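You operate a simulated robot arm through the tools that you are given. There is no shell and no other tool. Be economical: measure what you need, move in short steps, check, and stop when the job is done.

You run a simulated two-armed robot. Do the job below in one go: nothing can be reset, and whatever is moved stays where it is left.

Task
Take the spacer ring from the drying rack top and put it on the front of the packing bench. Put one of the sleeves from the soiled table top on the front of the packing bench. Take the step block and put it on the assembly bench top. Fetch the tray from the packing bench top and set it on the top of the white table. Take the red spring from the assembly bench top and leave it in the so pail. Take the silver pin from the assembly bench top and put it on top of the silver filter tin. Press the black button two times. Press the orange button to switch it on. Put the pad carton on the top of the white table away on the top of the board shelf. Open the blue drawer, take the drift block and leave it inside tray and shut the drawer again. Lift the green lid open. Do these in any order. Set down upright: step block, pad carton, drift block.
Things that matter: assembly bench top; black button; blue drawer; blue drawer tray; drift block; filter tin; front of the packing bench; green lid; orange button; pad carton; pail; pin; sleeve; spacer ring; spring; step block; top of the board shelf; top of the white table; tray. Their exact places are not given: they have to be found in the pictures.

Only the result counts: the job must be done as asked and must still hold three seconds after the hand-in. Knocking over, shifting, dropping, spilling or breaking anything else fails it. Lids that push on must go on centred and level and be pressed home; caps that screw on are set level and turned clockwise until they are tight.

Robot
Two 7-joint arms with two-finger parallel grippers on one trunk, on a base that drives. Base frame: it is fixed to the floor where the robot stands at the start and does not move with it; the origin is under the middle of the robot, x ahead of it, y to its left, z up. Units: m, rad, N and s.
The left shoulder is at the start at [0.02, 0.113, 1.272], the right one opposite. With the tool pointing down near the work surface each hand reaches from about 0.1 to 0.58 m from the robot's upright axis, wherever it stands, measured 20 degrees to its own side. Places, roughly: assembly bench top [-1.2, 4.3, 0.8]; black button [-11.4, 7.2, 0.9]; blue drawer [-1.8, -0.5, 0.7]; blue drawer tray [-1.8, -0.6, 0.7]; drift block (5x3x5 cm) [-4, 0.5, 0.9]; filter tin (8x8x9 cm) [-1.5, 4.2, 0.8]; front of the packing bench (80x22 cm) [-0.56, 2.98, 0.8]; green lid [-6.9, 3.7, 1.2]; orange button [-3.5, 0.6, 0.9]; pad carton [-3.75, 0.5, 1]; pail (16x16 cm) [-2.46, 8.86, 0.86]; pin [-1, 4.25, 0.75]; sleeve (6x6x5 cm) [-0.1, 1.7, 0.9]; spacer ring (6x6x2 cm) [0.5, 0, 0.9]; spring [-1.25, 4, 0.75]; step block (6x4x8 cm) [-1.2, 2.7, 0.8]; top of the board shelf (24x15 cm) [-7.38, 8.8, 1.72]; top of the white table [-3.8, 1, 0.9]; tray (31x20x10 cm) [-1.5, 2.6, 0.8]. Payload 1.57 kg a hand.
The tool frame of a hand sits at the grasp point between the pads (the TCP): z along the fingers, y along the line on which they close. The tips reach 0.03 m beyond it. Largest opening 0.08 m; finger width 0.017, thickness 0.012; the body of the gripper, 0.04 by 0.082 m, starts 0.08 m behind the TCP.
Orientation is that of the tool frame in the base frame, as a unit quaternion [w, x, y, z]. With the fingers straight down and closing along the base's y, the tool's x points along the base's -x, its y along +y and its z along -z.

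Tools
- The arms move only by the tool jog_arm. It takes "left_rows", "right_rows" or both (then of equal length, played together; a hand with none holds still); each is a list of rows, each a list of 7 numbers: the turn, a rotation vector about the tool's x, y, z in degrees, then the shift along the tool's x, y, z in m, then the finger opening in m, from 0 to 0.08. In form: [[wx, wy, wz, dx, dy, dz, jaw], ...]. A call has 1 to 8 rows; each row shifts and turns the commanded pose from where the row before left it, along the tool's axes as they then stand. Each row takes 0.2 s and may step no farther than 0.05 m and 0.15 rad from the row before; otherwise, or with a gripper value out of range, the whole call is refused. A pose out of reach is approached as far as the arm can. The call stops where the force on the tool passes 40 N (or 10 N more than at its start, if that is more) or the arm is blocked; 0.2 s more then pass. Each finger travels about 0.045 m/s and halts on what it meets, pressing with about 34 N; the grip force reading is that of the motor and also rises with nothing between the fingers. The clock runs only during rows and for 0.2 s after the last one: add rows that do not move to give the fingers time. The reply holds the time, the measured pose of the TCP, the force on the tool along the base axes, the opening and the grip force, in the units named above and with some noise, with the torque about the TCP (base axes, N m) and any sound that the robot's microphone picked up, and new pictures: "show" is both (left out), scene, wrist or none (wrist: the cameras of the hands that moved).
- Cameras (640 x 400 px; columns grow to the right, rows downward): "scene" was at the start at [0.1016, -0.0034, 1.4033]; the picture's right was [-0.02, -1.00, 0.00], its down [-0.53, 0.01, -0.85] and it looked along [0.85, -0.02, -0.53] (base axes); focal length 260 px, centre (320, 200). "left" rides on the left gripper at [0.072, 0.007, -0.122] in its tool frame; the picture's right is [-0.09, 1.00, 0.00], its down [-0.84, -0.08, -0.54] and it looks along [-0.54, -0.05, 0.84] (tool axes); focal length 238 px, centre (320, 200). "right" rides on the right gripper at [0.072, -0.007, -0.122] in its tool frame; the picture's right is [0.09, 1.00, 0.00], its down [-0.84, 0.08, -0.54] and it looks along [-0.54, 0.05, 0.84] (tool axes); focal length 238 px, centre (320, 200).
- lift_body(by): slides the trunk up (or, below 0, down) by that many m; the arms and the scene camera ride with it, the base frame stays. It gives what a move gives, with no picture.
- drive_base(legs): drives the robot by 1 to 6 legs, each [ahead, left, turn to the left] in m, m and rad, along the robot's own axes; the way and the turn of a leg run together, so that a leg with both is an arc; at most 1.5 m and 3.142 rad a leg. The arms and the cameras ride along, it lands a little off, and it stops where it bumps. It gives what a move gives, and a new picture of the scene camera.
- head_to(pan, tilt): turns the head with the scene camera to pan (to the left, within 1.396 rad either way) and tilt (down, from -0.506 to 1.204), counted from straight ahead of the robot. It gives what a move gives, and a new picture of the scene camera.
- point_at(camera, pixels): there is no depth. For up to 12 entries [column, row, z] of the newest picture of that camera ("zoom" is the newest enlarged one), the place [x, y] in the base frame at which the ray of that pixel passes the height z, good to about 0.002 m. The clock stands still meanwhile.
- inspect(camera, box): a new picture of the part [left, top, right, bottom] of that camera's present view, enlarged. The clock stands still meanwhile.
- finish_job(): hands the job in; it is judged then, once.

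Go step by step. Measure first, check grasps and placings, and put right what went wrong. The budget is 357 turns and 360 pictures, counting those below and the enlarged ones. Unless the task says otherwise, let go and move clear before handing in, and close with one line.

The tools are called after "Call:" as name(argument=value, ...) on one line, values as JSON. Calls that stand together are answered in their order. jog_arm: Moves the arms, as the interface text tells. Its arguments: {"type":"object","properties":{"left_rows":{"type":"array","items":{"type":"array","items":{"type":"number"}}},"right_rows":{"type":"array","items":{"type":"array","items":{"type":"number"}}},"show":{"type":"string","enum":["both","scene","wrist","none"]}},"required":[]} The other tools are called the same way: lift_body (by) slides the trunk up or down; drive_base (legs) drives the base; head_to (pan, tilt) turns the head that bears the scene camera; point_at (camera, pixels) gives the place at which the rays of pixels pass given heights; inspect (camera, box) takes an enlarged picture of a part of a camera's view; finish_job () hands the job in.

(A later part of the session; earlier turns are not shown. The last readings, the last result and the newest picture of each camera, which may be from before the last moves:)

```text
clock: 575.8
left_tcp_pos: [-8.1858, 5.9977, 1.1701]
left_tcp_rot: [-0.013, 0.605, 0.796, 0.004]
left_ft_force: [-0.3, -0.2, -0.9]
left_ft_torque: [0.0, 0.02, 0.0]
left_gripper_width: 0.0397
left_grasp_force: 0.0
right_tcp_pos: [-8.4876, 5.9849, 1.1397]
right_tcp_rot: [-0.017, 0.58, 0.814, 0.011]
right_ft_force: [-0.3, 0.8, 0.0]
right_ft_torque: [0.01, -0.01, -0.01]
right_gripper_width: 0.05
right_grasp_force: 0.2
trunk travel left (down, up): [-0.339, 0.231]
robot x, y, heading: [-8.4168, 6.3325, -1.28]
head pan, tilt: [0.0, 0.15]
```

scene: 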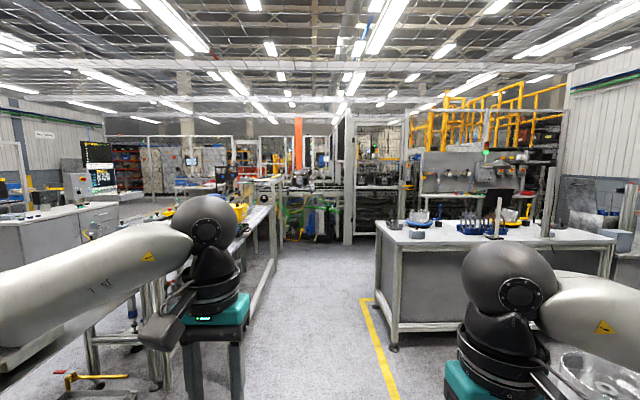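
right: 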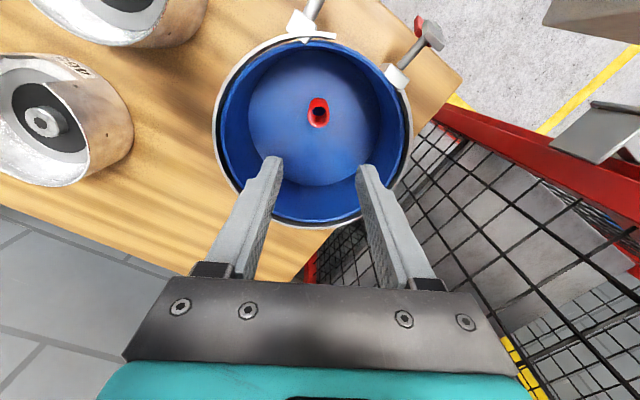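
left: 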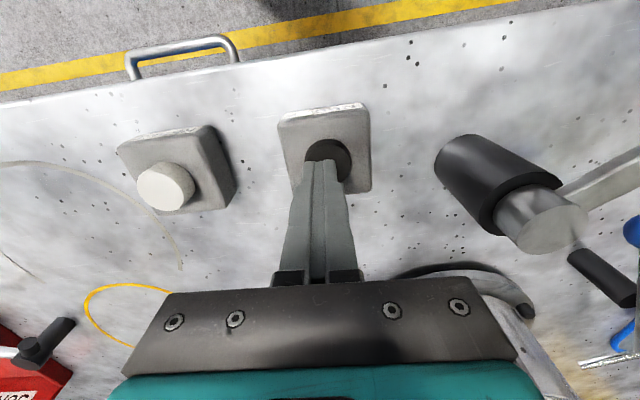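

Call:
drive_base(legs=[[1.3, 0, 0]])

Call:
head_to(pan=0.4, tilt=0.3)

```text
clock: 582.4
left_tcp_pos: [-7.7886, 4.7487, 1.1698]
left_tcp_rot: [-0.012, 0.596, 0.803, 0.004]
left_ft_force: [-0.7, -0.3, -0.1]
left_ft_torque: [-0.03, 0.0, 0.02]
left_gripper_width: 0.04
left_grasp_force: 0.0
right_tcp_pos: [-8.0908, 4.7278, 1.139]
right_tcp_rot: [-0.018, 0.572, 0.82, 0.011]
right_ft_force: [0.8, -0.1, -1.1]
right_ft_torque: [0.01, 0.01, 0.0]
right_gripper_width: 0.0495
right_grasp_force: 0.0
trunk travel left (down, up): [-0.339, 0.231]
robot x, y, heading: [-8.0256, 5.0761, -1.255]
head pan, tilt: [0.0, 0.15]
```

scene: 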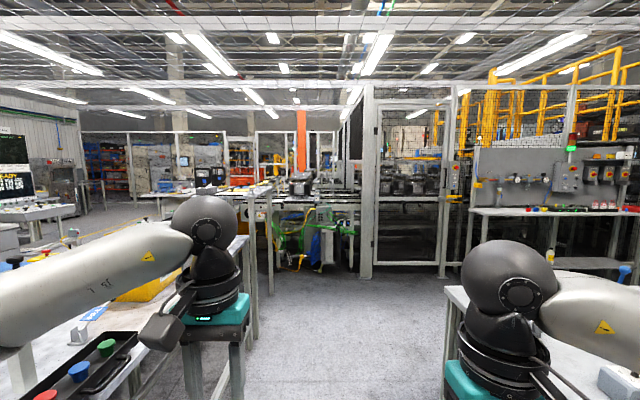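

```text
clock: 583.3
left_tcp_pos: [-7.7889, 4.7505, 1.1703]
left_tcp_rot: [-0.013, 0.595, 0.803, 0.004]
left_ft_force: [-1.1, -0.3, -0.2]
left_ft_torque: [-0.01, 0.02, 0.0]
left_gripper_width: 0.0401
left_grasp_force: 0.1
right_tcp_pos: [-8.0909, 4.7296, 1.139]
right_tcp_rot: [-0.017, 0.571, 0.82, 0.012]
right_ft_force: [0.1, -0.2, 0.2]
right_ft_torque: [0.01, 0.01, 0.01]
right_gripper_width: 0.05
right_grasp_force: 0.0
trunk travel left (down, up): [-0.339, 0.231]
robot x, y, heading: [-8.0272, 5.0771, -1.258]
head pan, tilt: [0.4, 0.3]
```

scene: 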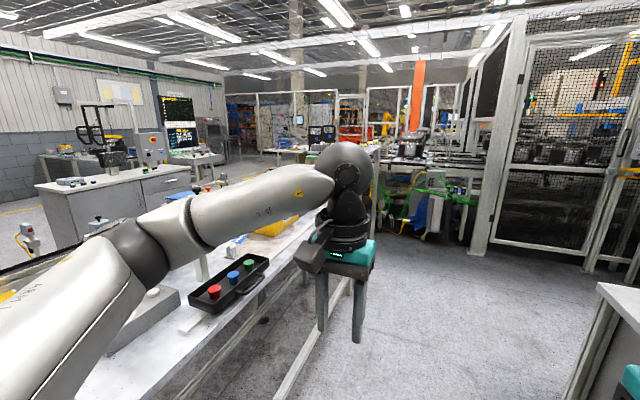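

Call:
drive_base(legs=[[0.7, -0.05, 0]])

Call:
head_to(pan=1.0, tilt=0.35)

```text
clock: 587.2
left_tcp_pos: [-7.6123, 4.0647, 1.1705]
left_tcp_rot: [-0.013, 0.592, 0.806, 0.004]
left_ft_force: [-0.6, 0.1, 0.5]
left_ft_torque: [0.01, -0.01, 0.01]
left_gripper_width: 0.04
left_grasp_force: 0.0
right_tcp_pos: [-7.9138, 4.0406, 1.139]
right_tcp_rot: [-0.018, 0.566, 0.824, 0.011]
right_ft_force: [-1.1, -0.3, 0.2]
right_ft_torque: [0.0, 0.05, 0.01]
right_gripper_width: 0.05
right_grasp_force: 0.0
trunk travel left (down, up): [-0.339, 0.231]
robot x, y, heading: [-7.8532, 4.3913, -1.243]
head pan, tilt: [0.4, 0.3]
```

scene: 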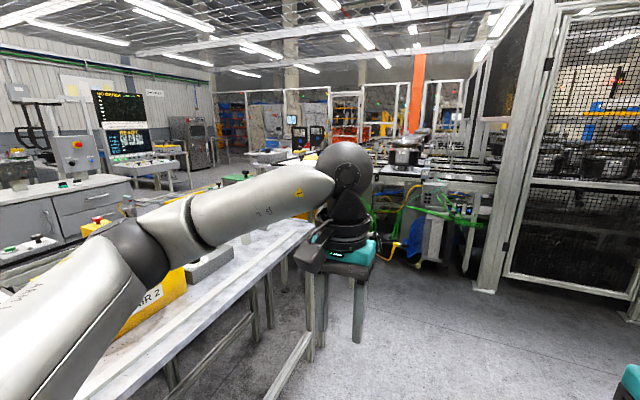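

```text
clock: 588.2
left_tcp_pos: [-7.611, 4.0653, 1.17]
left_tcp_rot: [-0.013, 0.592, 0.806, 0.003]
left_ft_force: [-0.2, -0.5, 0.4]
left_ft_torque: [0.02, 0.0, -0.01]
left_gripper_width: 0.0401
left_grasp_force: 0.1
right_tcp_pos: [-7.9139, 4.0417, 1.1379]
right_tcp_rot: [-0.017, 0.567, 0.824, 0.011]
right_ft_force: [-0.8, 0.4, -0.8]
right_ft_torque: [0.01, 0.0, 0.0]
right_gripper_width: 0.0501
right_grasp_force: 0.1
trunk travel left (down, up): [-0.339, 0.231]
robot x, y, heading: [-7.8568, 4.3909, -1.247]
head pan, tilt: [1.0, 0.351]
```

scene: 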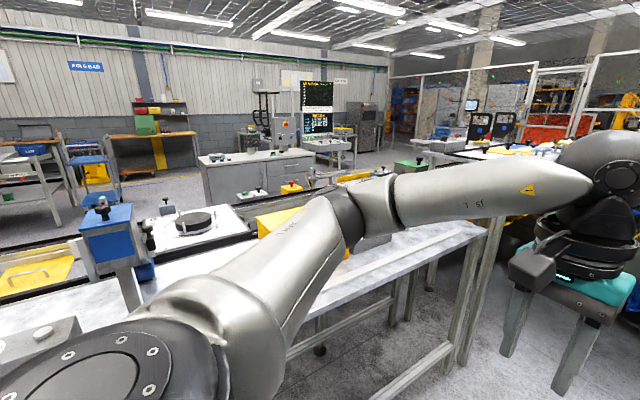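

Call:
drive_base(legs=[[0.2, -0.2, 0], [0, 0, 1.57]])

Call:
head_to(pan=0.0, tilt=0.4)

```text
clock: 593.9
left_tcp_pos: [-7.6492, 4.3771, 1.1697]
left_tcp_rot: [-0.011, -0.143, 0.99, -0.005]
left_ft_force: [0.4, -0.8, -0.6]
left_ft_torque: [-0.01, -0.02, 0.02]
left_gripper_width: 0.04
left_grasp_force: 0.2
right_tcp_pos: [-7.63, 4.0738, 1.1383]
right_tcp_rot: [-0.02, -0.172, 0.985, -0.005]
right_ft_force: [-0.1, -0.5, -0.6]
right_ft_torque: [0.0, -0.04, 0.01]
right_gripper_width: 0.0502
right_grasp_force: 0.0
trunk travel left (down, up): [-0.339, 0.231]
robot x, y, heading: [-7.9758, 4.1385, 0.307]
head pan, tilt: [1.0, 0.351]
```

scene: 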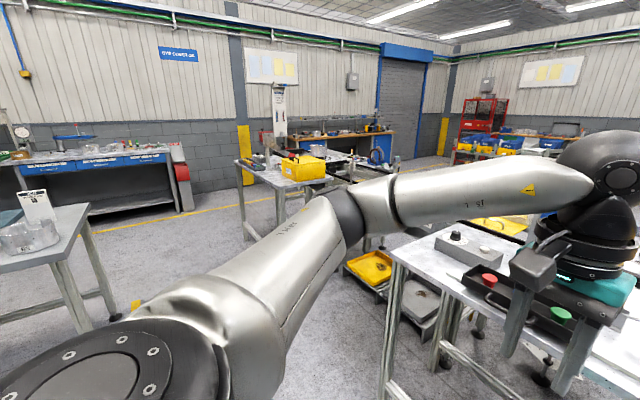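

```text
clock: 595.2
left_tcp_pos: [-7.6479, 4.3765, 1.1686]
left_tcp_rot: [-0.011, -0.143, 0.99, -0.005]
left_ft_force: [0.5, 0.0, 0.1]
left_ft_torque: [0.04, -0.01, -0.01]
left_gripper_width: 0.04
left_grasp_force: 0.0
right_tcp_pos: [-7.6291, 4.0731, 1.1387]
right_tcp_rot: [-0.02, -0.172, 0.985, -0.005]
right_ft_force: [0.7, -0.5, 1.1]
right_ft_torque: [0.0, -0.02, 0.05]
right_gripper_width: 0.0499
right_grasp_force: 0.2
trunk travel left (down, up): [-0.339, 0.231]
robot x, y, heading: [-7.9806, 4.1375, 0.303]
head pan, tilt: [0.0, 0.4]
```

scene: 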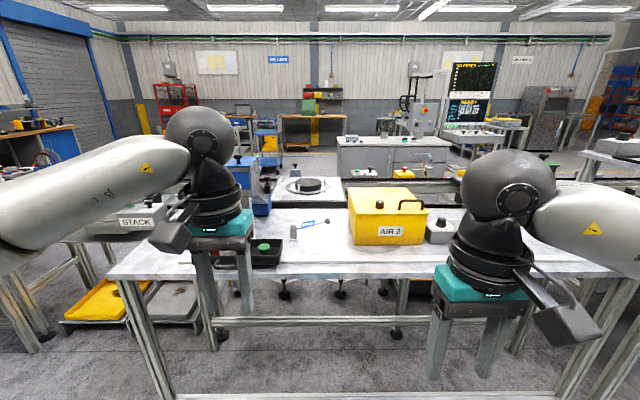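

Call:
head_to(pan=-0.75, tilt=0.35)

```text
clock: 596.3
left_tcp_pos: [-7.6487, 4.3762, 1.1699]
left_tcp_rot: [-0.012, -0.143, 0.99, -0.005]
left_ft_force: [0.8, 0.5, -0.2]
left_ft_torque: [0.0, 0.01, 0.02]
left_gripper_width: 0.0398
left_grasp_force: 0.3
right_tcp_pos: [-7.6308, 4.074, 1.1384]
right_tcp_rot: [-0.021, -0.173, 0.985, -0.004]
right_ft_force: [0.1, 0.7, -0.3]
right_ft_torque: [0.01, 0.01, 0.01]
right_gripper_width: 0.05
right_grasp_force: 0.0
trunk travel left (down, up): [-0.339, 0.231]
robot x, y, heading: [-7.979, 4.1377, 0.306]
head pan, tilt: [-0.75, 0.351]
```

scene: 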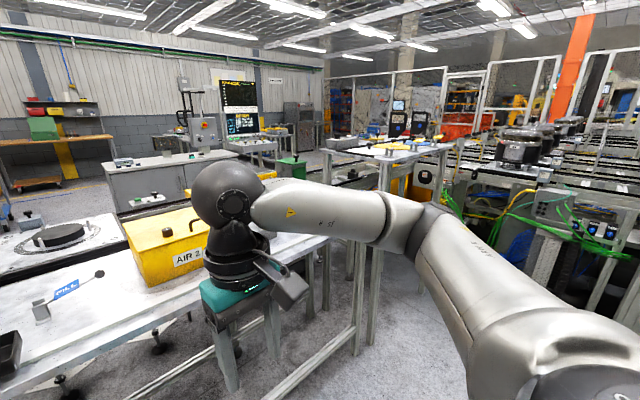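

Call:
drive_base(legs=[[0, -0.75, 0]])

Call:
head_to(pan=0.0, tilt=0.4)

```text
clock: 600.4
left_tcp_pos: [-7.4193, 3.6613, 1.1698]
left_tcp_rot: [-0.011, -0.15, 0.989, -0.006]
left_ft_force: [-0.3, -0.2, 0.2]
left_ft_torque: [-0.03, 0.01, 0.01]
left_gripper_width: 0.0399
left_grasp_force: 0.2
right_tcp_pos: [-7.3951, 3.3587, 1.1398]
right_tcp_rot: [-0.02, -0.181, 0.983, -0.003]
right_ft_force: [0.7, 0.0, -0.3]
right_ft_torque: [0.0, 0.02, 0.01]
right_gripper_width: 0.0502
right_grasp_force: 0.1
trunk travel left (down, up): [-0.339, 0.231]
robot x, y, heading: [-7.7436, 3.4168, 0.319]
head pan, tilt: [-0.75, 0.351]
```

scene: 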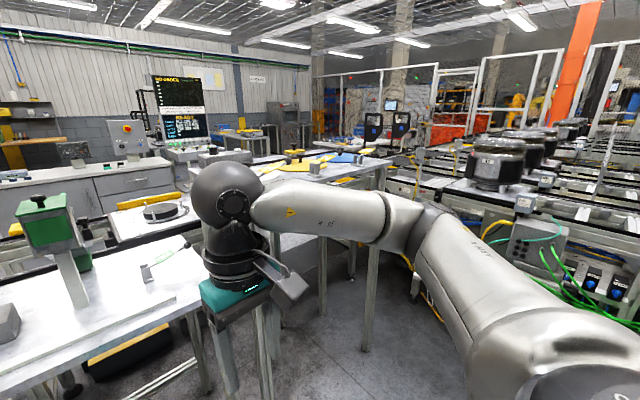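

```text
clock: 601.5
left_tcp_pos: [-7.4194, 3.6613, 1.1698]
left_tcp_rot: [-0.012, -0.151, 0.988, -0.006]
left_ft_force: [0.6, 0.5, 0.7]
left_ft_torque: [-0.02, 0.0, -0.03]
left_gripper_width: 0.04
left_grasp_force: 0.0
right_tcp_pos: [-7.3954, 3.3573, 1.1389]
right_tcp_rot: [-0.02, -0.18, 0.983, -0.005]
right_ft_force: [-0.3, -0.5, 0.6]
right_ft_torque: [-0.01, 0.01, -0.02]
right_gripper_width: 0.05
right_grasp_force: 0.1
trunk travel left (down, up): [-0.339, 0.231]
robot x, y, heading: [-7.7418, 3.4183, 0.323]
head pan, tilt: [0.0, 0.4]
```

scene: 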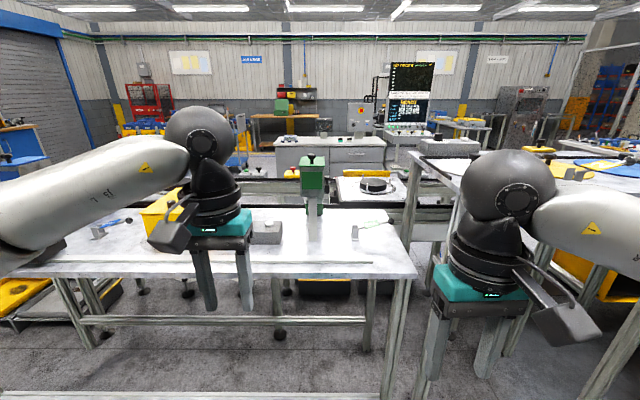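

Call:
inspect(camera="scene", box=[265, 140, 365, 240])

Call:
point_at(camera="scene", pixels=[[312, 160, 1.2], [312, 168, 1.2], [312, 168, 1.15], [245, 275, 0.88], [410, 275, 0.88], [312, 240, 0.88]])

```text
4.00 times, centred on (315, 190) of scene
```

zoom: 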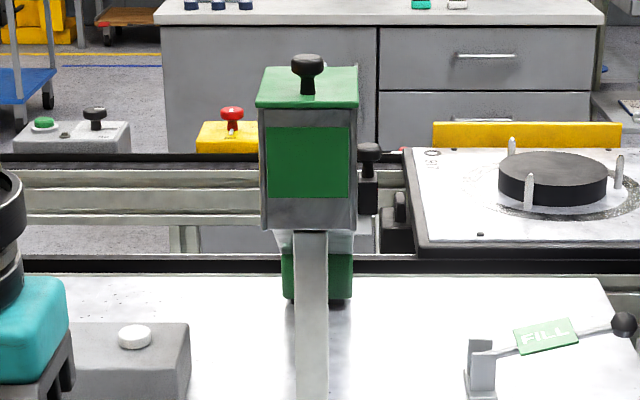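

```text
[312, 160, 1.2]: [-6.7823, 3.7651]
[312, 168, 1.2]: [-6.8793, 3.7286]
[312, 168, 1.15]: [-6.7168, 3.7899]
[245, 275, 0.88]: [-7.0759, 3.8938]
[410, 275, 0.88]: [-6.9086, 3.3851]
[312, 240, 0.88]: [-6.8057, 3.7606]
```

The green lid with a black knob tops a box on a post at scene (312,170). I raise the trunk and move close so the left hand can take the knob.

Call:
lift_body(by=0.2)

Call:
drive_base(legs=[[0.38, -0.1, 0]])

Call:
head_to(pan=0.1, tilt=0.6)

Call:
inspect(camera="left", box=[0, 0, 640, 400])

```text
clock: 603.6
left_tcp_pos: [-7.4192, 3.6606, 1.3699]
left_tcp_rot: [-0.012, -0.15, 0.989, -0.006]
left_ft_force: [0.1, 0.1, 0.2]
left_ft_torque: [-0.03, -0.05, 0.02]
left_gripper_width: 0.0399
left_grasp_force: 0.1
right_tcp_pos: [-7.3954, 3.3587, 1.3394]
right_tcp_rot: [-0.021, -0.18, 0.983, -0.006]
right_ft_force: [-0.5, 0.4, 0.1]
right_ft_torque: [-0.04, -0.01, 0.03]
right_gripper_width: 0.0501
right_grasp_force: 0.1
trunk travel left (down, up): [-0.539, 0.031]
robot x, y, heading: [-7.7434, 3.4188, 0.321]
head pan, tilt: [0.0, 0.4]
```

```text
clock: 606.1
left_tcp_pos: [-7.032, 3.6843, 1.3708]
left_tcp_rot: [-0.012, -0.152, 0.988, -0.006]
left_ft_force: [0.0, -0.7, 0.3]
left_ft_torque: [0.01, 0.0, -0.01]
left_gripper_width: 0.0401
left_grasp_force: 0.1
right_tcp_pos: [-7.0077, 3.3818, 1.3383]
right_tcp_rot: [-0.021, -0.181, 0.983, -0.005]
right_ft_force: [-0.2, 0.1, 0.4]
right_ft_torque: [0.01, 0.02, -0.01]
right_gripper_width: 0.0498
right_grasp_force: 0.1
trunk travel left (down, up): [-0.539, 0.031]
robot x, y, heading: [-7.3568, 3.4384, 0.327]
head pan, tilt: [0.0, 0.4]
```

scene: 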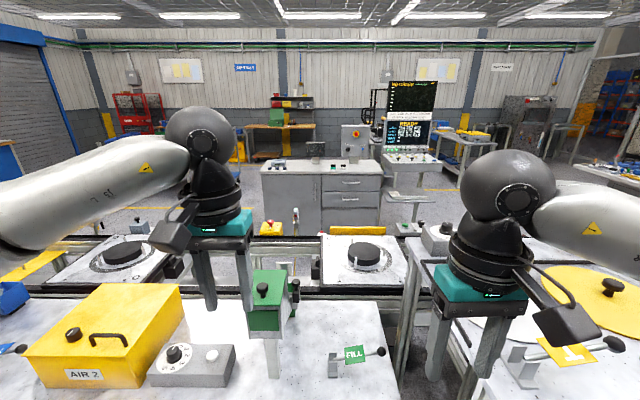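

```text
clock: 606.8
left_tcp_pos: [-7.0323, 3.6838, 1.3699]
left_tcp_rot: [-0.012, -0.152, 0.988, -0.006]
left_ft_force: [-0.5, 0.5, -1.1]
left_ft_torque: [0.03, 0.01, -0.01]
left_gripper_width: 0.0401
left_grasp_force: 0.1
right_tcp_pos: [-7.0088, 3.382, 1.3385]
right_tcp_rot: [-0.02, -0.181, 0.983, -0.005]
right_ft_force: [0.8, 0.4, 0.7]
right_ft_torque: [0.03, -0.02, -0.01]
right_gripper_width: 0.0499
right_grasp_force: 0.0
trunk travel left (down, up): [-0.539, 0.031]
robot x, y, heading: [-7.363, 3.441, 0.329]
head pan, tilt: [0.099, 0.6]
```

scene: 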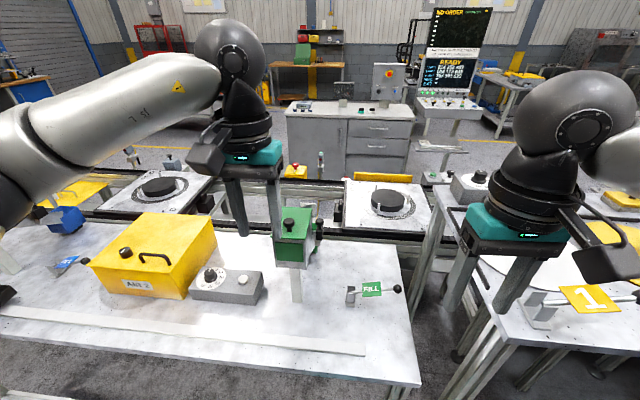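

```text
1.00 times, centred on (320, 200) of left (not enlarged: the box is as wide or as high as the picture)
```

zoom: 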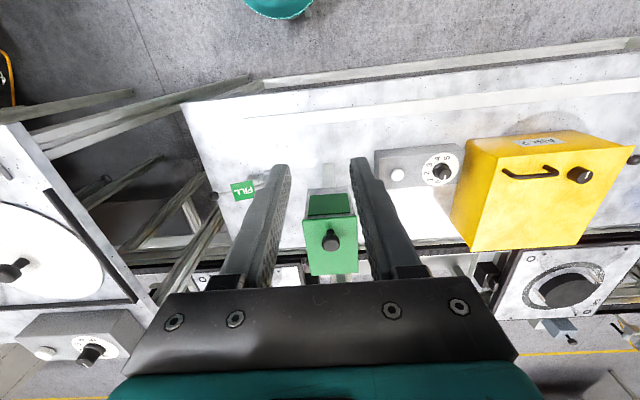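

Call:
point_at(camera="zoom", pixels=[[331, 240, 1.15], [331, 240, 1.2], [331, 240, 1.25], [306, 213, 1.15], [356, 213, 1.15], [308, 275, 1.15], [358, 273, 1.15], [306, 213, 1.2], [356, 213, 1.2], [308, 275, 1.2], [358, 273, 1.2]])

Call:
point_at(camera="scene", pixels=[[290, 222, 1.15], [290, 222, 1.2], [290, 222, 1.25], [277, 239, 1.15], [307, 239, 1.15], [277, 239, 1.2], [307, 239, 1.2]])

Call:
inspect(camera="scene", box=[250, 190, 340, 290])

```text
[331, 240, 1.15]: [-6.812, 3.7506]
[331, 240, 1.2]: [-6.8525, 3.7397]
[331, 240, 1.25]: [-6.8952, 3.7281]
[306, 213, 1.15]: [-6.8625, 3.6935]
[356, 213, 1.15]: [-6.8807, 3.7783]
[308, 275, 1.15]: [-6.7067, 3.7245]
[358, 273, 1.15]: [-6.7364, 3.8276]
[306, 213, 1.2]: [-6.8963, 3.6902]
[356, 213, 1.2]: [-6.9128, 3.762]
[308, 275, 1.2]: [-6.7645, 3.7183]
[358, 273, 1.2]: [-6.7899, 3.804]
```

```text
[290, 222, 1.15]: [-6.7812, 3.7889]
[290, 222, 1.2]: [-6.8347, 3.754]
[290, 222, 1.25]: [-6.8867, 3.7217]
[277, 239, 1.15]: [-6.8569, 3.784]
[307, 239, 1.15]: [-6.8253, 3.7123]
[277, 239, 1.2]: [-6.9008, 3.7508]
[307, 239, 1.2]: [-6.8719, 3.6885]
```

```text
4.00 times, centred on (295, 240) of scene
```

zoom: 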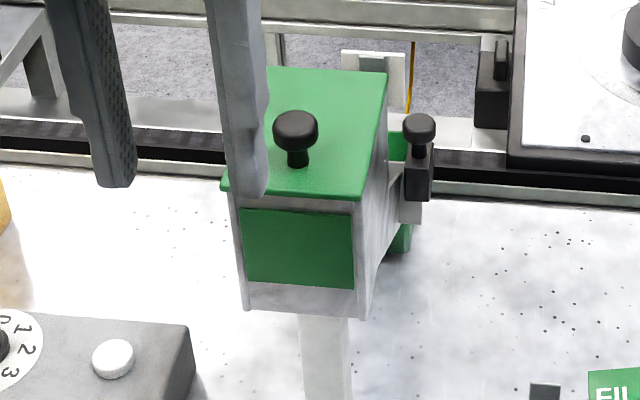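

Knob at about (-6.876,3.732,1.235), near the lid's front, so the hinge is at the back. I move closer and bring the fingers over the knob.

Call:
drive_base(legs=[[0.12, 0, 0]])

Call:
jog_arm(left_rows=[[0, 0, 0, -0.02, 0, 0, 0.06], [0, 0, 0, -0.02, 0, 0.03, 0.06], [0, 0, 0, 0, 0, 0.03, 0.06]], show="both")

```text
clock: 608.1
left_tcp_pos: [-6.9184, 3.7215, 1.3704]
left_tcp_rot: [-0.011, -0.151, 0.989, -0.006]
left_ft_force: [0.8, 0.0, 0.2]
left_ft_torque: [0.0, 0.0, -0.01]
left_gripper_width: 0.0401
left_grasp_force: 0.0
right_tcp_pos: [-6.8949, 3.4186, 1.3387]
right_tcp_rot: [-0.021, -0.18, 0.983, -0.006]
right_ft_force: [1.4, 0.1, 0.1]
right_ft_torque: [0.03, 0.0, -0.02]
right_gripper_width: 0.0501
right_grasp_force: 0.2
trunk travel left (down, up): [-0.539, 0.031]
robot x, y, heading: [-7.2464, 3.4769, 0.324]
head pan, tilt: [0.099, 0.6]
```

scene: 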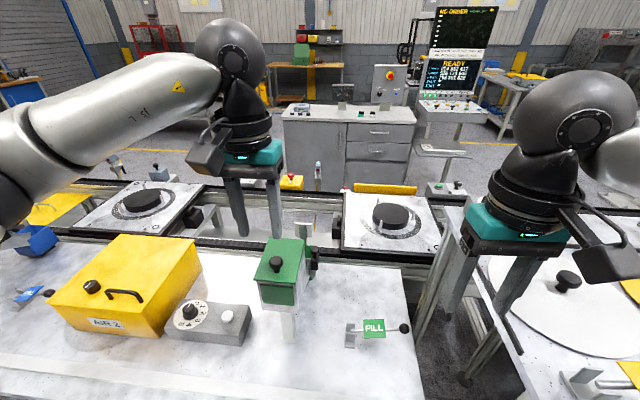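

```text
clock: 608.9
left_tcp_pos: [-6.8823, 3.7319, 1.3094]
left_tcp_rot: [-0.011, -0.15, 0.989, -0.007]
left_ft_force: [-0.1, 0.1, -0.3]
left_ft_torque: [0.0, 0.0, 0.03]
left_gripper_width: 0.06
left_grasp_force: 0.1
right_tcp_pos: [-6.8972, 3.4193, 1.3391]
right_tcp_rot: [-0.021, -0.181, 0.983, -0.006]
right_ft_force: [-0.4, 0.7, -0.6]
right_ft_torque: [-0.01, -0.02, -0.03]
right_gripper_width: 0.0498
right_grasp_force: 0.1
trunk travel left (down, up): [-0.539, 0.031]
robot x, y, heading: [-7.2452, 3.4752, 0.321]
head pan, tilt: [0.099, 0.6]
```

scene: 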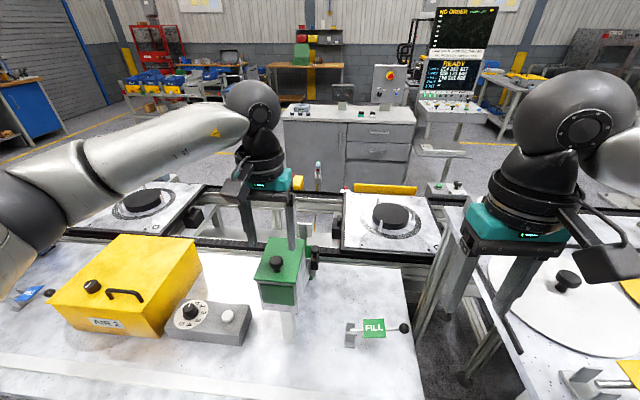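
left: 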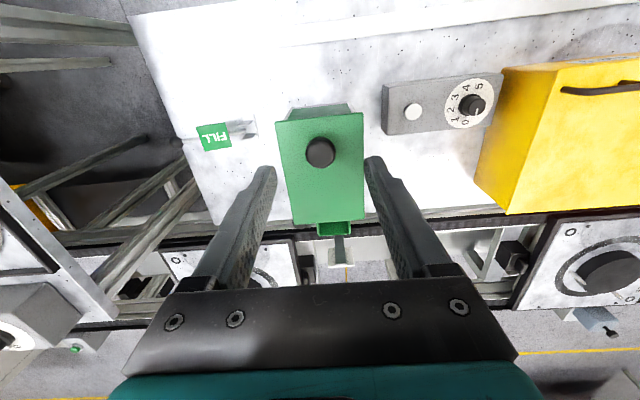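

Call:
point_at(camera="left", pixels=[[320, 153, 1.22], [320, 153, 1.24], [277, 118, 1.2], [364, 113, 1.2], [293, 225, 1.2], [362, 219, 1.2]])

Call:
point_at(camera="scene", pixels=[[276, 263, 1.22], [276, 263, 1.24], [276, 263, 1.2], [260, 281, 1.2], [294, 283, 1.2]])

```text
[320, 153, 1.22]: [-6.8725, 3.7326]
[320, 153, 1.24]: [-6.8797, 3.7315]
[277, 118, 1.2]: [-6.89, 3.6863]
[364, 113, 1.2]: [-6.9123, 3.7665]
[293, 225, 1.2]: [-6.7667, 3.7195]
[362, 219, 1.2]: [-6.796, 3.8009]
```

```text
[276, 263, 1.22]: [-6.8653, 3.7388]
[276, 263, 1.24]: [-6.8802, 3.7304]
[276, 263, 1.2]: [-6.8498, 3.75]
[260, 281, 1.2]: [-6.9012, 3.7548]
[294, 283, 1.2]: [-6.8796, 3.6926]
```

Call:
jog_arm(left_rows=[[0, 0, 0, -0.003, 0, 0.03, 0.06], [0, 0, 0, 0, 0, 0.03, 0.06], [0, 0, 0, 0, 0, 0.008, 0.06], [0, 0, 0, 0, 0, 0, 0.04], [0, 0, 0, 0, 0, 0, 0.02], [0, 0, 0, 0, 0, 0, 0.01], [0, 0, 0, 0, 0, 0, 0.01]], show="both")

```text
clock: 610.5
left_tcp_pos: [-6.8805, 3.7313, 1.2434]
left_tcp_rot: [-0.009, -0.15, 0.989, -0.007]
left_ft_force: [1.3, 3.8, 10.9]
left_ft_torque: [0.45, 0.0, 0.08]
left_gripper_width: 0.0256
left_grasp_force: 13.4
right_tcp_pos: [-6.8959, 3.4195, 1.3398]
right_tcp_rot: [-0.021, -0.18, 0.983, -0.005]
right_ft_force: [0.5, 0.2, 0.0]
right_ft_torque: [-0.02, -0.02, 0.01]
right_gripper_width: 0.0503
right_grasp_force: 0.0
trunk travel left (down, up): [-0.539, 0.031]
robot x, y, heading: [-7.2441, 3.4775, 0.315]
head pan, tilt: [0.099, 0.6]
```

scene: 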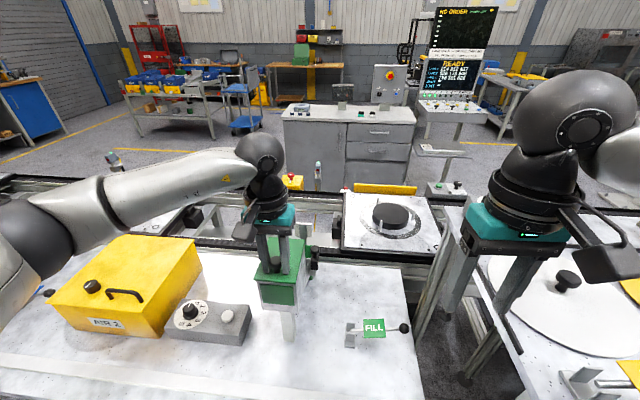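
left: 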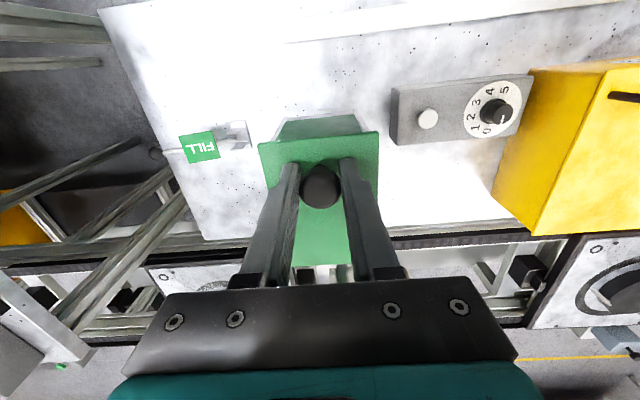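

The knob is gripped. I swing it up along the hinge arc, first to about 45°.

Call:
jog_arm(left_rows=[[0, 0, 0, 0, 0, 0, 0.01], [0, 0, 0, -0.004, 0, -0.0115, 0.01], [0, 0, 0, -0.007, 0, -0.012, 0.01], [0, 0, 0, -0.0085, 0, -0.0102, 0.01], [0, 0, 0, -0.0085, 0, -0.0098, 0.01], [0, 0, 0, -0.0107, 0, -0.0075, 0.01], [0, 0, 0, -0.0107, 0, -0.0075, 0.01]], show="both")

```text
clock: 612.1
left_tcp_pos: [-6.8336, 3.7468, 1.3011]
left_tcp_rot: [-0.008, -0.151, 0.988, -0.006]
left_ft_force: [-8.5, 0.1, 4.8]
left_ft_torque: [0.12, 0.61, -0.03]
left_gripper_width: 0.0246
left_grasp_force: 35.6
right_tcp_pos: [-6.898, 3.4194, 1.3384]
right_tcp_rot: [-0.02, -0.181, 0.983, -0.006]
right_ft_force: [-0.2, -0.7, 0.3]
right_ft_torque: [-0.03, -0.01, -0.02]
right_gripper_width: 0.05
right_grasp_force: 0.1
trunk travel left (down, up): [-0.539, 0.031]
robot x, y, heading: [-7.2448, 3.4799, 0.318]
head pan, tilt: [0.099, 0.6]
```

scene: 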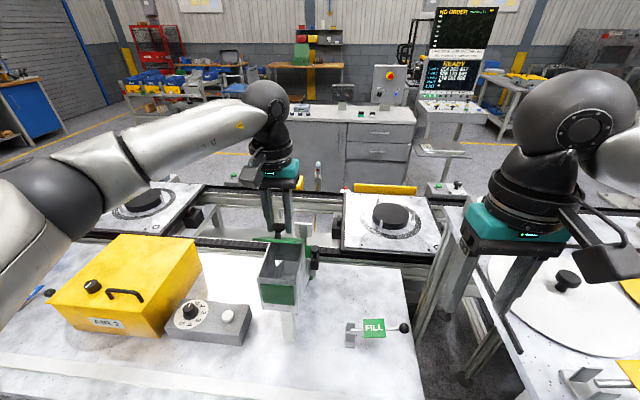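
left: 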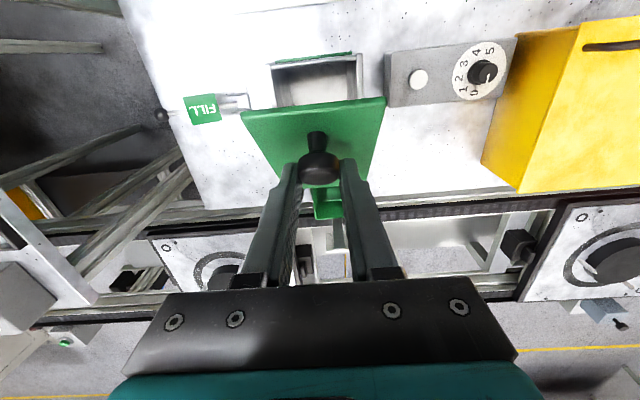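

The lid swings open (box interior visible). I continue the arc past vertical.

Call:
jog_arm(left_rows=[[0, 0, 0, -0.0122, 0, -0.0044, 0.01], [0, 0, 0, -0.0122, 0, -0.0044, 0.01], [0, 0, 0, -0.013, 0, -0.0012, 0.01], [0, 0, 0, -0.013, 0, -0.0012, 0.01], [0, 0, 0, -0.0128, 0, 0.0022, 0.01], [0, 0, 0, -0.0128, 0, 0.0022, 0.01], [0, 0, 0, -0.0118, 0, 0.0055, 0.01], [0, 0, 0, -0.0118, 0, 0.0055, 0.01]], show="both")

```text
clock: 613.9
left_tcp_pos: [-6.7391, 3.7741, 1.2917]
left_tcp_rot: [-0.011, -0.15, 0.989, -0.006]
left_ft_force: [0.7, 0.3, 0.2]
left_ft_torque: [0.02, 0.0, 0.0]
left_gripper_width: 0.0099
left_grasp_force: 0.0
right_tcp_pos: [-6.8952, 3.4173, 1.3401]
right_tcp_rot: [-0.021, -0.181, 0.983, -0.004]
right_ft_force: [-0.3, 0.2, 0.8]
right_ft_torque: [0.0, -0.02, 0.0]
right_gripper_width: 0.0502
right_grasp_force: 0.0
trunk travel left (down, up): [-0.539, 0.031]
robot x, y, heading: [-7.2427, 3.4773, 0.324]
head pan, tilt: [0.099, 0.6]
```

scene: 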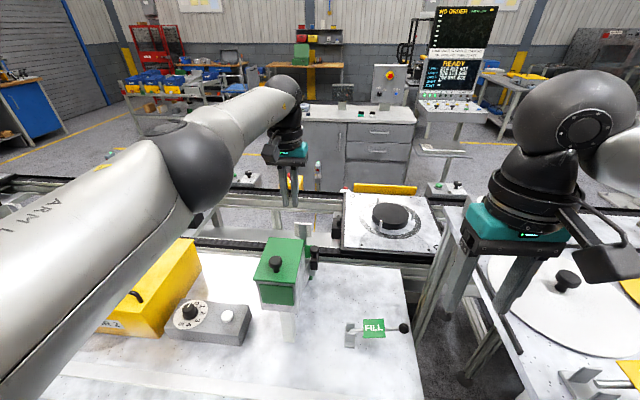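
left: 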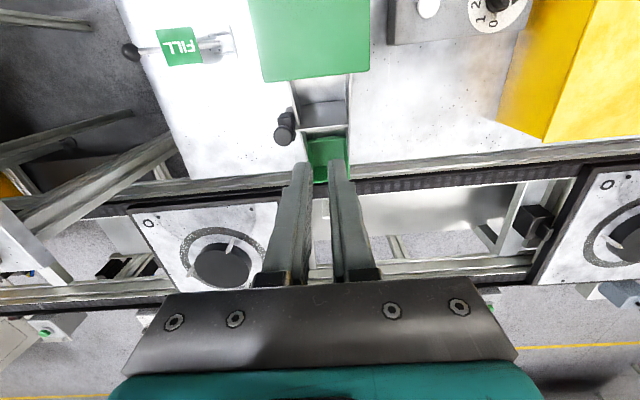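

The knob slipped out and the lid fell shut, likely because the true hinge radius is larger. I go back over the knob.

Call:
jog_arm(left_rows=[[0, 0, 0, 0, 0, -0.03, 0.06], [0, 0, 0, 0.049, 0, 0, 0.06], [0, 0, 0, 0.049, 0, 0, 0.06], [0, 0, 0, 0.049, 0.001, 0, 0.06], [0, 0, 0, 0, 0, 0, 0.06]], show="wrist")

```text
clock: 615.1
left_tcp_pos: [-6.8815, 3.7348, 1.3252]
left_tcp_rot: [-0.011, -0.152, 0.988, -0.005]
left_ft_force: [1.2, -1.3, 0.5]
left_ft_torque: [0.01, 0.01, -0.03]
left_gripper_width: 0.0599
left_grasp_force: 0.0
left hand out of reach, approached as far as the arm can: row 1
right_tcp_pos: [-6.8947, 3.418, 1.3376]
right_tcp_rot: [-0.021, -0.181, 0.983, -0.005]
right_ft_force: [0.2, 0.0, 0.4]
right_ft_torque: [0.02, 0.02, 0.03]
right_gripper_width: 0.0502
right_grasp_force: 0.0
trunk travel left (down, up): [-0.539, 0.031]
robot x, y, heading: [-7.2443, 3.4795, 0.321]
head pan, tilt: [0.099, 0.6]
```

left: 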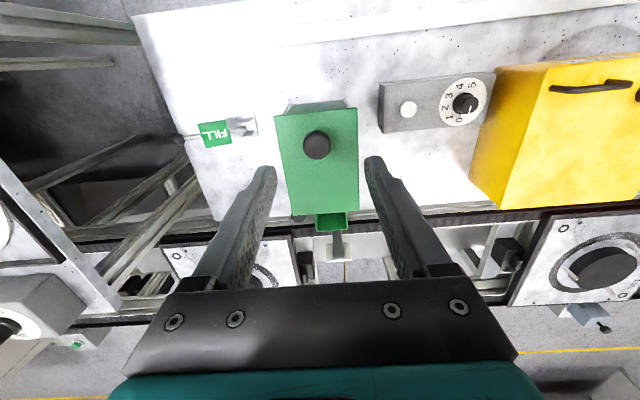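

Call:
drive_base(legs=[[0.05, 0, 0]])

Call:
jog_arm(left_rows=[[0, 0, 0, 0, 0, 0, 0.06]], show="wrist")

```text
clock: 616.0
left_tcp_pos: [-6.8349, 3.7492, 1.3252]
left_tcp_rot: [-0.011, -0.149, 0.989, -0.006]
left_ft_force: [0.2, -0.4, 0.2]
left_ft_torque: [0.01, 0.04, 0.01]
left_gripper_width: 0.06
left_grasp_force: 0.1
right_tcp_pos: [-6.8491, 3.4333, 1.3391]
right_tcp_rot: [-0.021, -0.179, 0.984, -0.004]
right_ft_force: [0.5, 0.2, 0.0]
right_ft_torque: [0.03, 0.01, 0.01]
right_gripper_width: 0.05
right_grasp_force: 0.1
trunk travel left (down, up): [-0.539, 0.031]
robot x, y, heading: [-7.1979, 3.4935, 0.32]
head pan, tilt: [0.099, 0.6]
```

scene: 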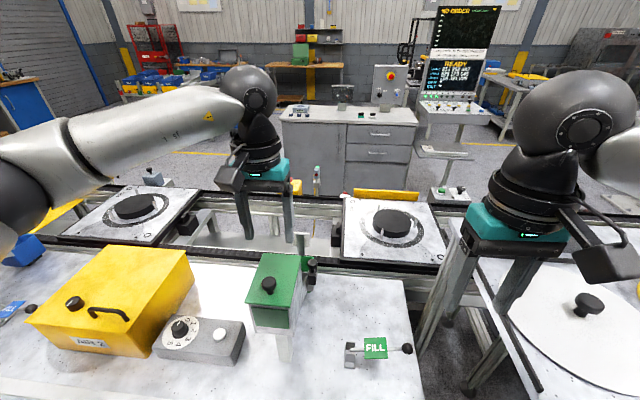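

```text
clock: 616.4
left_tcp_pos: [-6.8378, 3.7497, 1.3263]
left_tcp_rot: [-0.011, -0.149, 0.989, -0.005]
left_ft_force: [1.1, 1.0, 0.1]
left_ft_torque: [0.01, 0.0, 0.0]
left_gripper_width: 0.0602
left_grasp_force: 0.1
right_tcp_pos: [-6.8524, 3.4327, 1.3387]
right_tcp_rot: [-0.02, -0.18, 0.983, -0.006]
right_ft_force: [0.2, 0.3, 0.2]
right_ft_torque: [0.0, 0.02, 0.03]
right_gripper_width: 0.05
right_grasp_force: 0.0
trunk travel left (down, up): [-0.539, 0.031]
robot x, y, heading: [-7.2043, 3.4919, 0.32]
head pan, tilt: [0.099, 0.6]
```

left: 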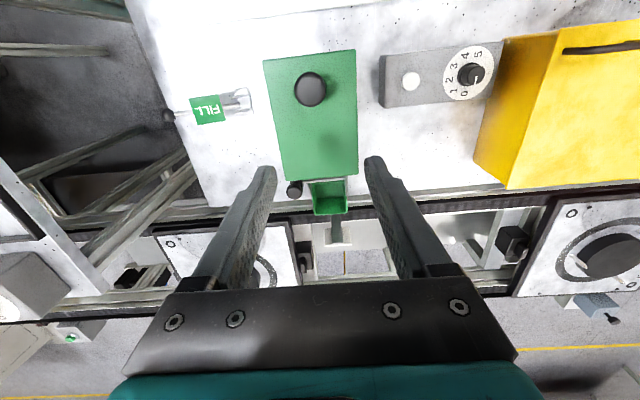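

Call:
point_at(camera="left", pixels=[[310, 89, 1.235], [270, 58, 1.21], [354, 52, 1.21], [284, 178, 1.21], [357, 172, 1.21]])

```text
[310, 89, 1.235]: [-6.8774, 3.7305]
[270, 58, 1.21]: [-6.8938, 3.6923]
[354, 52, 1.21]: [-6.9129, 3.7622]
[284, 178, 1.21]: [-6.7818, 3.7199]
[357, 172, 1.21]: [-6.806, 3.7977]
```

Call:
jog_arm(left_rows=[[0, 0, 0, 0.0444, -0.006, 0, 0.06], [0, 0, 0, 0, 0, 0.04, 0.06], [0, 0, 0, 0, 0, 0.04, 0.06], [0, 0, 0, 0, 0, 0.003, 0.05], [0, 0, 0, 0, 0, 0, 0.03], [0, 0, 0, 0, 0, 0, 0.01], [0, 0, 0, 0, 0, 0, 0.005], [0, 0, 0, 0, 0, 0, 0.005]], show="wrist")

```text
clock: 618.2
left_tcp_pos: [-6.8806, 3.7312, 1.2455]
left_tcp_rot: [-0.011, -0.15, 0.989, -0.006]
left_ft_force: [1.5, 1.5, -3.1]
left_ft_torque: [-0.02, 0.08, 0.03]
left_gripper_width: 0.0252
left_grasp_force: 35.6
right_tcp_pos: [-6.8502, 3.4339, 1.3385]
right_tcp_rot: [-0.02, -0.179, 0.984, -0.005]
right_ft_force: [-0.9, 0.3, 1.0]
right_ft_torque: [-0.01, -0.02, -0.01]
right_gripper_width: 0.0498
right_grasp_force: 0.1
trunk travel left (down, up): [-0.539, 0.031]
robot x, y, heading: [-7.1974, 3.4926, 0.32]
head pan, tilt: [0.099, 0.6]
```

left: 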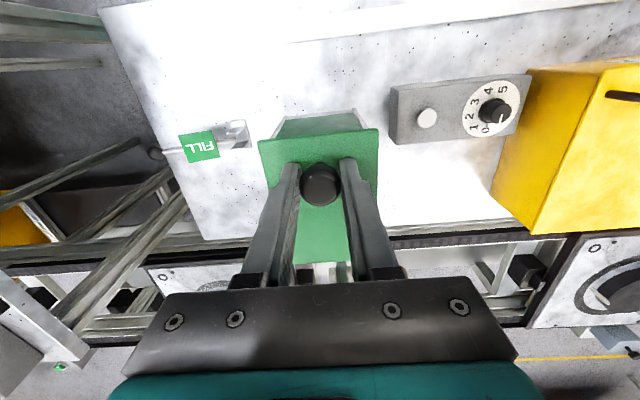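

Call:
jog_arm(left_rows=[[0, 0, 0, -0.0042, 0, -0.0126, 0.005], [0, 0, 0, -0.0065, 0, -0.0122, 0.005], [0, 0, 0, -0.0078, 0, -0.011, 0.005], [0, 0, 0, -0.0089, 0, -0.0104, 0.005], [0, 0, 0, -0.0104, 0, -0.0085, 0.005], [0, 0, 0, -0.0112, 0, -0.0077, 0.005], [0, 0, 0, 0, 0, 0, 0.005]], show="wrist")

```text
clock: 619.8
left_tcp_pos: [-6.8339, 3.746, 1.3064]
left_tcp_rot: [-0.011, -0.15, 0.989, -0.005]
left_ft_force: [-14.7, 4.0, 2.1]
left_ft_torque: [-0.29, 1.07, -0.01]
left_gripper_width: 0.0248
left_grasp_force: 36.8
right_tcp_pos: [-6.8536, 3.4338, 1.3403]
right_tcp_rot: [-0.02, -0.18, 0.983, -0.006]
right_ft_force: [0.3, -0.4, -0.3]
right_ft_torque: [-0.01, 0.0, 0.02]
right_gripper_width: 0.0501
right_grasp_force: 0.0
trunk travel left (down, up): [-0.539, 0.031]
robot x, y, heading: [-7.1977, 3.4926, 0.316]
head pan, tilt: [0.099, 0.6]
```

left: 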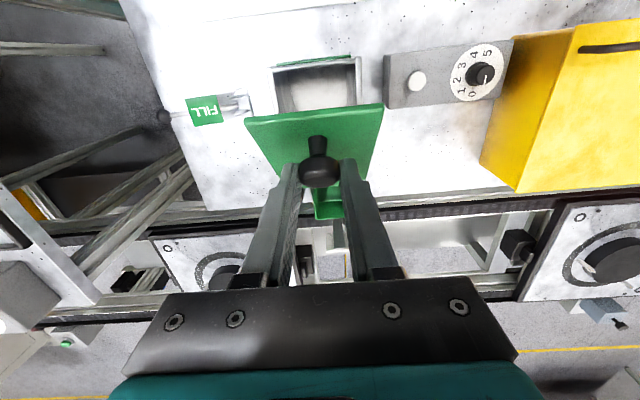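

Forces show the true radius is a bit larger (about 0.112). I continue on that arc, turning the tool slightly with the lid.

Call:
jog_arm(left_rows=[[0, 3, 0, -0.01, 0, -0.0085, 0.005], [0, 3, 0, -0.0104, 0, -0.0065, 0.005], [0, 3, 0, -0.0094, 0, -0.0026, 0.005], [0, 0, 0, 0, 0, 0, 0.005]], show="both")

```text
clock: 620.8
left_tcp_pos: [-6.801, 3.7573, 1.3205]
left_tcp_rot: [-0.088, -0.149, 0.985, -0.017]
left_ft_force: [-2.9, 5.3, -14.6]
left_ft_torque: [0.04, 0.37, 0.04]
left_gripper_width: 0.0249
left_grasp_force: 36.5
right_tcp_pos: [-6.8491, 3.4343, 1.3395]
right_tcp_rot: [-0.02, -0.18, 0.983, -0.005]
right_ft_force: [0.1, 0.8, -0.5]
right_ft_torque: [0.03, -0.01, -0.02]
right_gripper_width: 0.0501
right_grasp_force: 0.2
trunk travel left (down, up): [-0.539, 0.031]
robot x, y, heading: [-7.1971, 3.4934, 0.316]
head pan, tilt: [0.099, 0.6]
```

scene: 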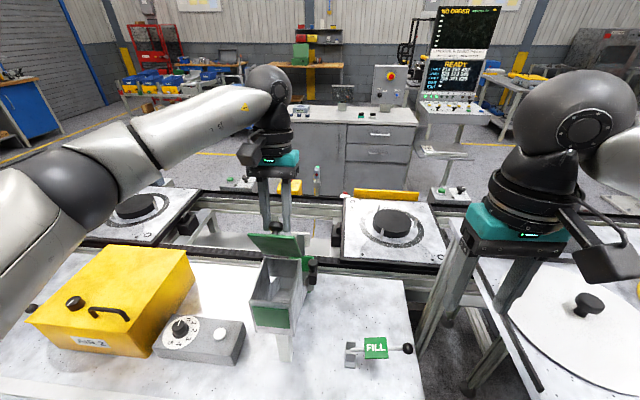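
left: 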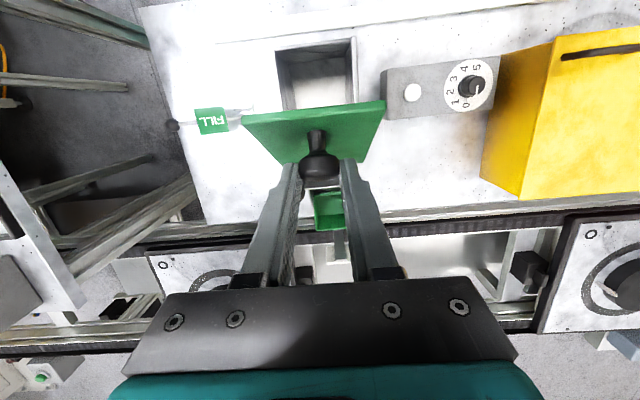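

Call:
jog_arm(left_rows=[[0, 0, 0, -0.0012, 0, 0.0079, 0.005], [0, 0, 0, -0.0095, 0, -0.0015, 0.005], [0, 0, 0, -0.0096, 0, -0.0012, 0.005], [0, 0, 0, -0.0097, 0, -0.0007, 0.005], [0, 0, 0, -0.0097, 0, -0.0005, 0.005]], show="wrist")

```text
clock: 622.0
left_tcp_pos: [-6.764, 3.7657, 1.3095]
left_tcp_rot: [-0.089, -0.15, 0.985, -0.017]
left_ft_force: [0.4, -1.3, 0.2]
left_ft_torque: [0.01, 0.02, -0.02]
left_gripper_width: 0.0049
left_grasp_force: 0.1
right_tcp_pos: [-6.8499, 3.4345, 1.3385]
right_tcp_rot: [-0.021, -0.179, 0.984, -0.006]
right_ft_force: [-0.5, 0.1, -0.2]
right_ft_torque: [-0.01, 0.02, 0.04]
right_gripper_width: 0.0499
right_grasp_force: 0.1
trunk travel left (down, up): [-0.539, 0.031]
robot x, y, heading: [-7.204, 3.4901, 0.322]
head pan, tilt: [0.099, 0.6]
```

left: 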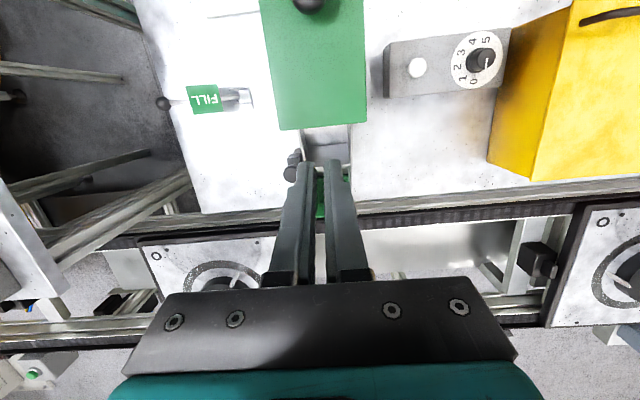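

The knob slips again past about 60°. New plan: lift with the left to ~45°, then push the lid's underside over with the right fingers pointing left. First I reset the left hand above the knob and turn the right hand to point left.

Call:
jog_arm(left_rows=[[0, -4.5, 0, 0, 0, -0.02, 0.06], [0, -4.5, 0, 0, 0, 0, 0.06], [0, 0, 0, 0.041, 0.001, 0, 0.06], [0, 0, 0, 0.041, 0.001, 0, 0.06], [0, 0, 0, 0.041, 0.001, 0, 0.06], [0, 0, 0, 0, 0, 0, 0.06], [0, 0, 0, 0, 0, 0, 0.06], [0, 0, 0, 0, 0, 0, 0.06]], right_rows=[[-8.2, 0, 0, 0, -0.02, 0, 0.02], [-8.2, 0, 0, 0, -0.02, 0, 0], [-8.2, 0, 0, 0, -0.01, 0, 0], [-8.2, 0, 0, 0, 0, 0, 0], [-8.2, 0, 0, 0, 0, 0, 0], [-8.2, 0, 0, 0, 0, 0, 0], [-8.2, 0, 0, 0, 0, 0, 0], [-8.2, 0, 0, 0, 0, 0, 0]], show="both")

```text
clock: 623.8
left_tcp_pos: [-6.8802, 3.7326, 1.333]
left_tcp_rot: [-0.011, -0.15, 0.989, -0.006]
left_ft_force: [-0.1, -0.3, -0.9]
left_ft_torque: [-0.01, 0.01, -0.03]
left_gripper_width: 0.0603
left_grasp_force: 0.0
right_tcp_pos: [-6.8326, 3.386, 1.3342]
right_tcp_rot: [-0.113, -0.14, 0.828, 0.53]
right_ft_force: [-0.8, 0.1, 0.5]
right_ft_torque: [0.0, 0.01, 0.03]
right_gripper_width: 0.0
right_grasp_force: 21.5
trunk travel left (down, up): [-0.539, 0.031]
robot x, y, heading: [-7.1994, 3.4947, 0.317]
head pan, tilt: [0.099, 0.6]
```

scene: 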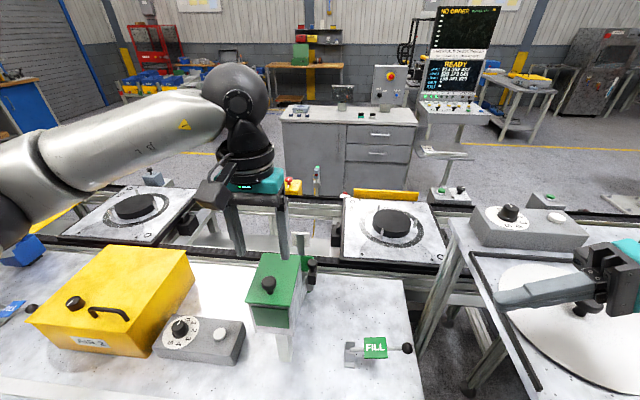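
right: 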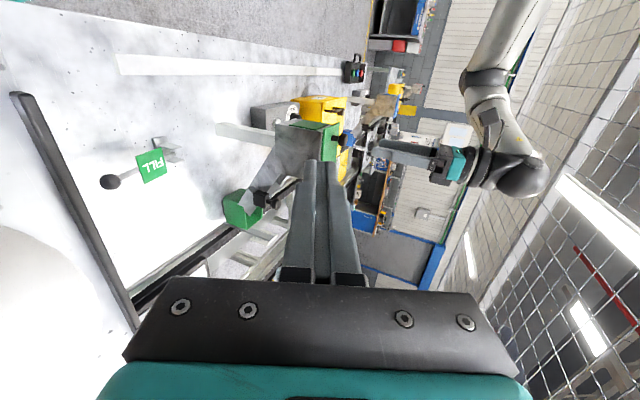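
left: 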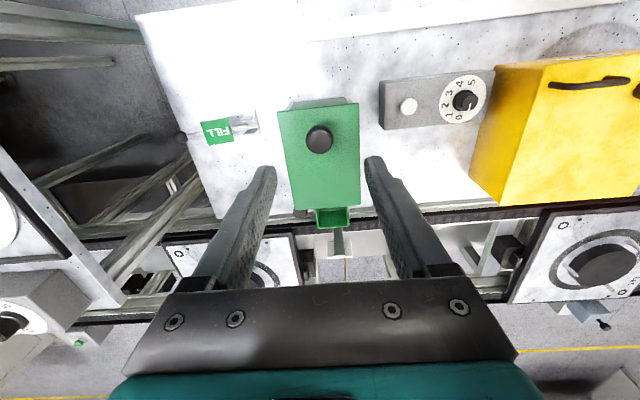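

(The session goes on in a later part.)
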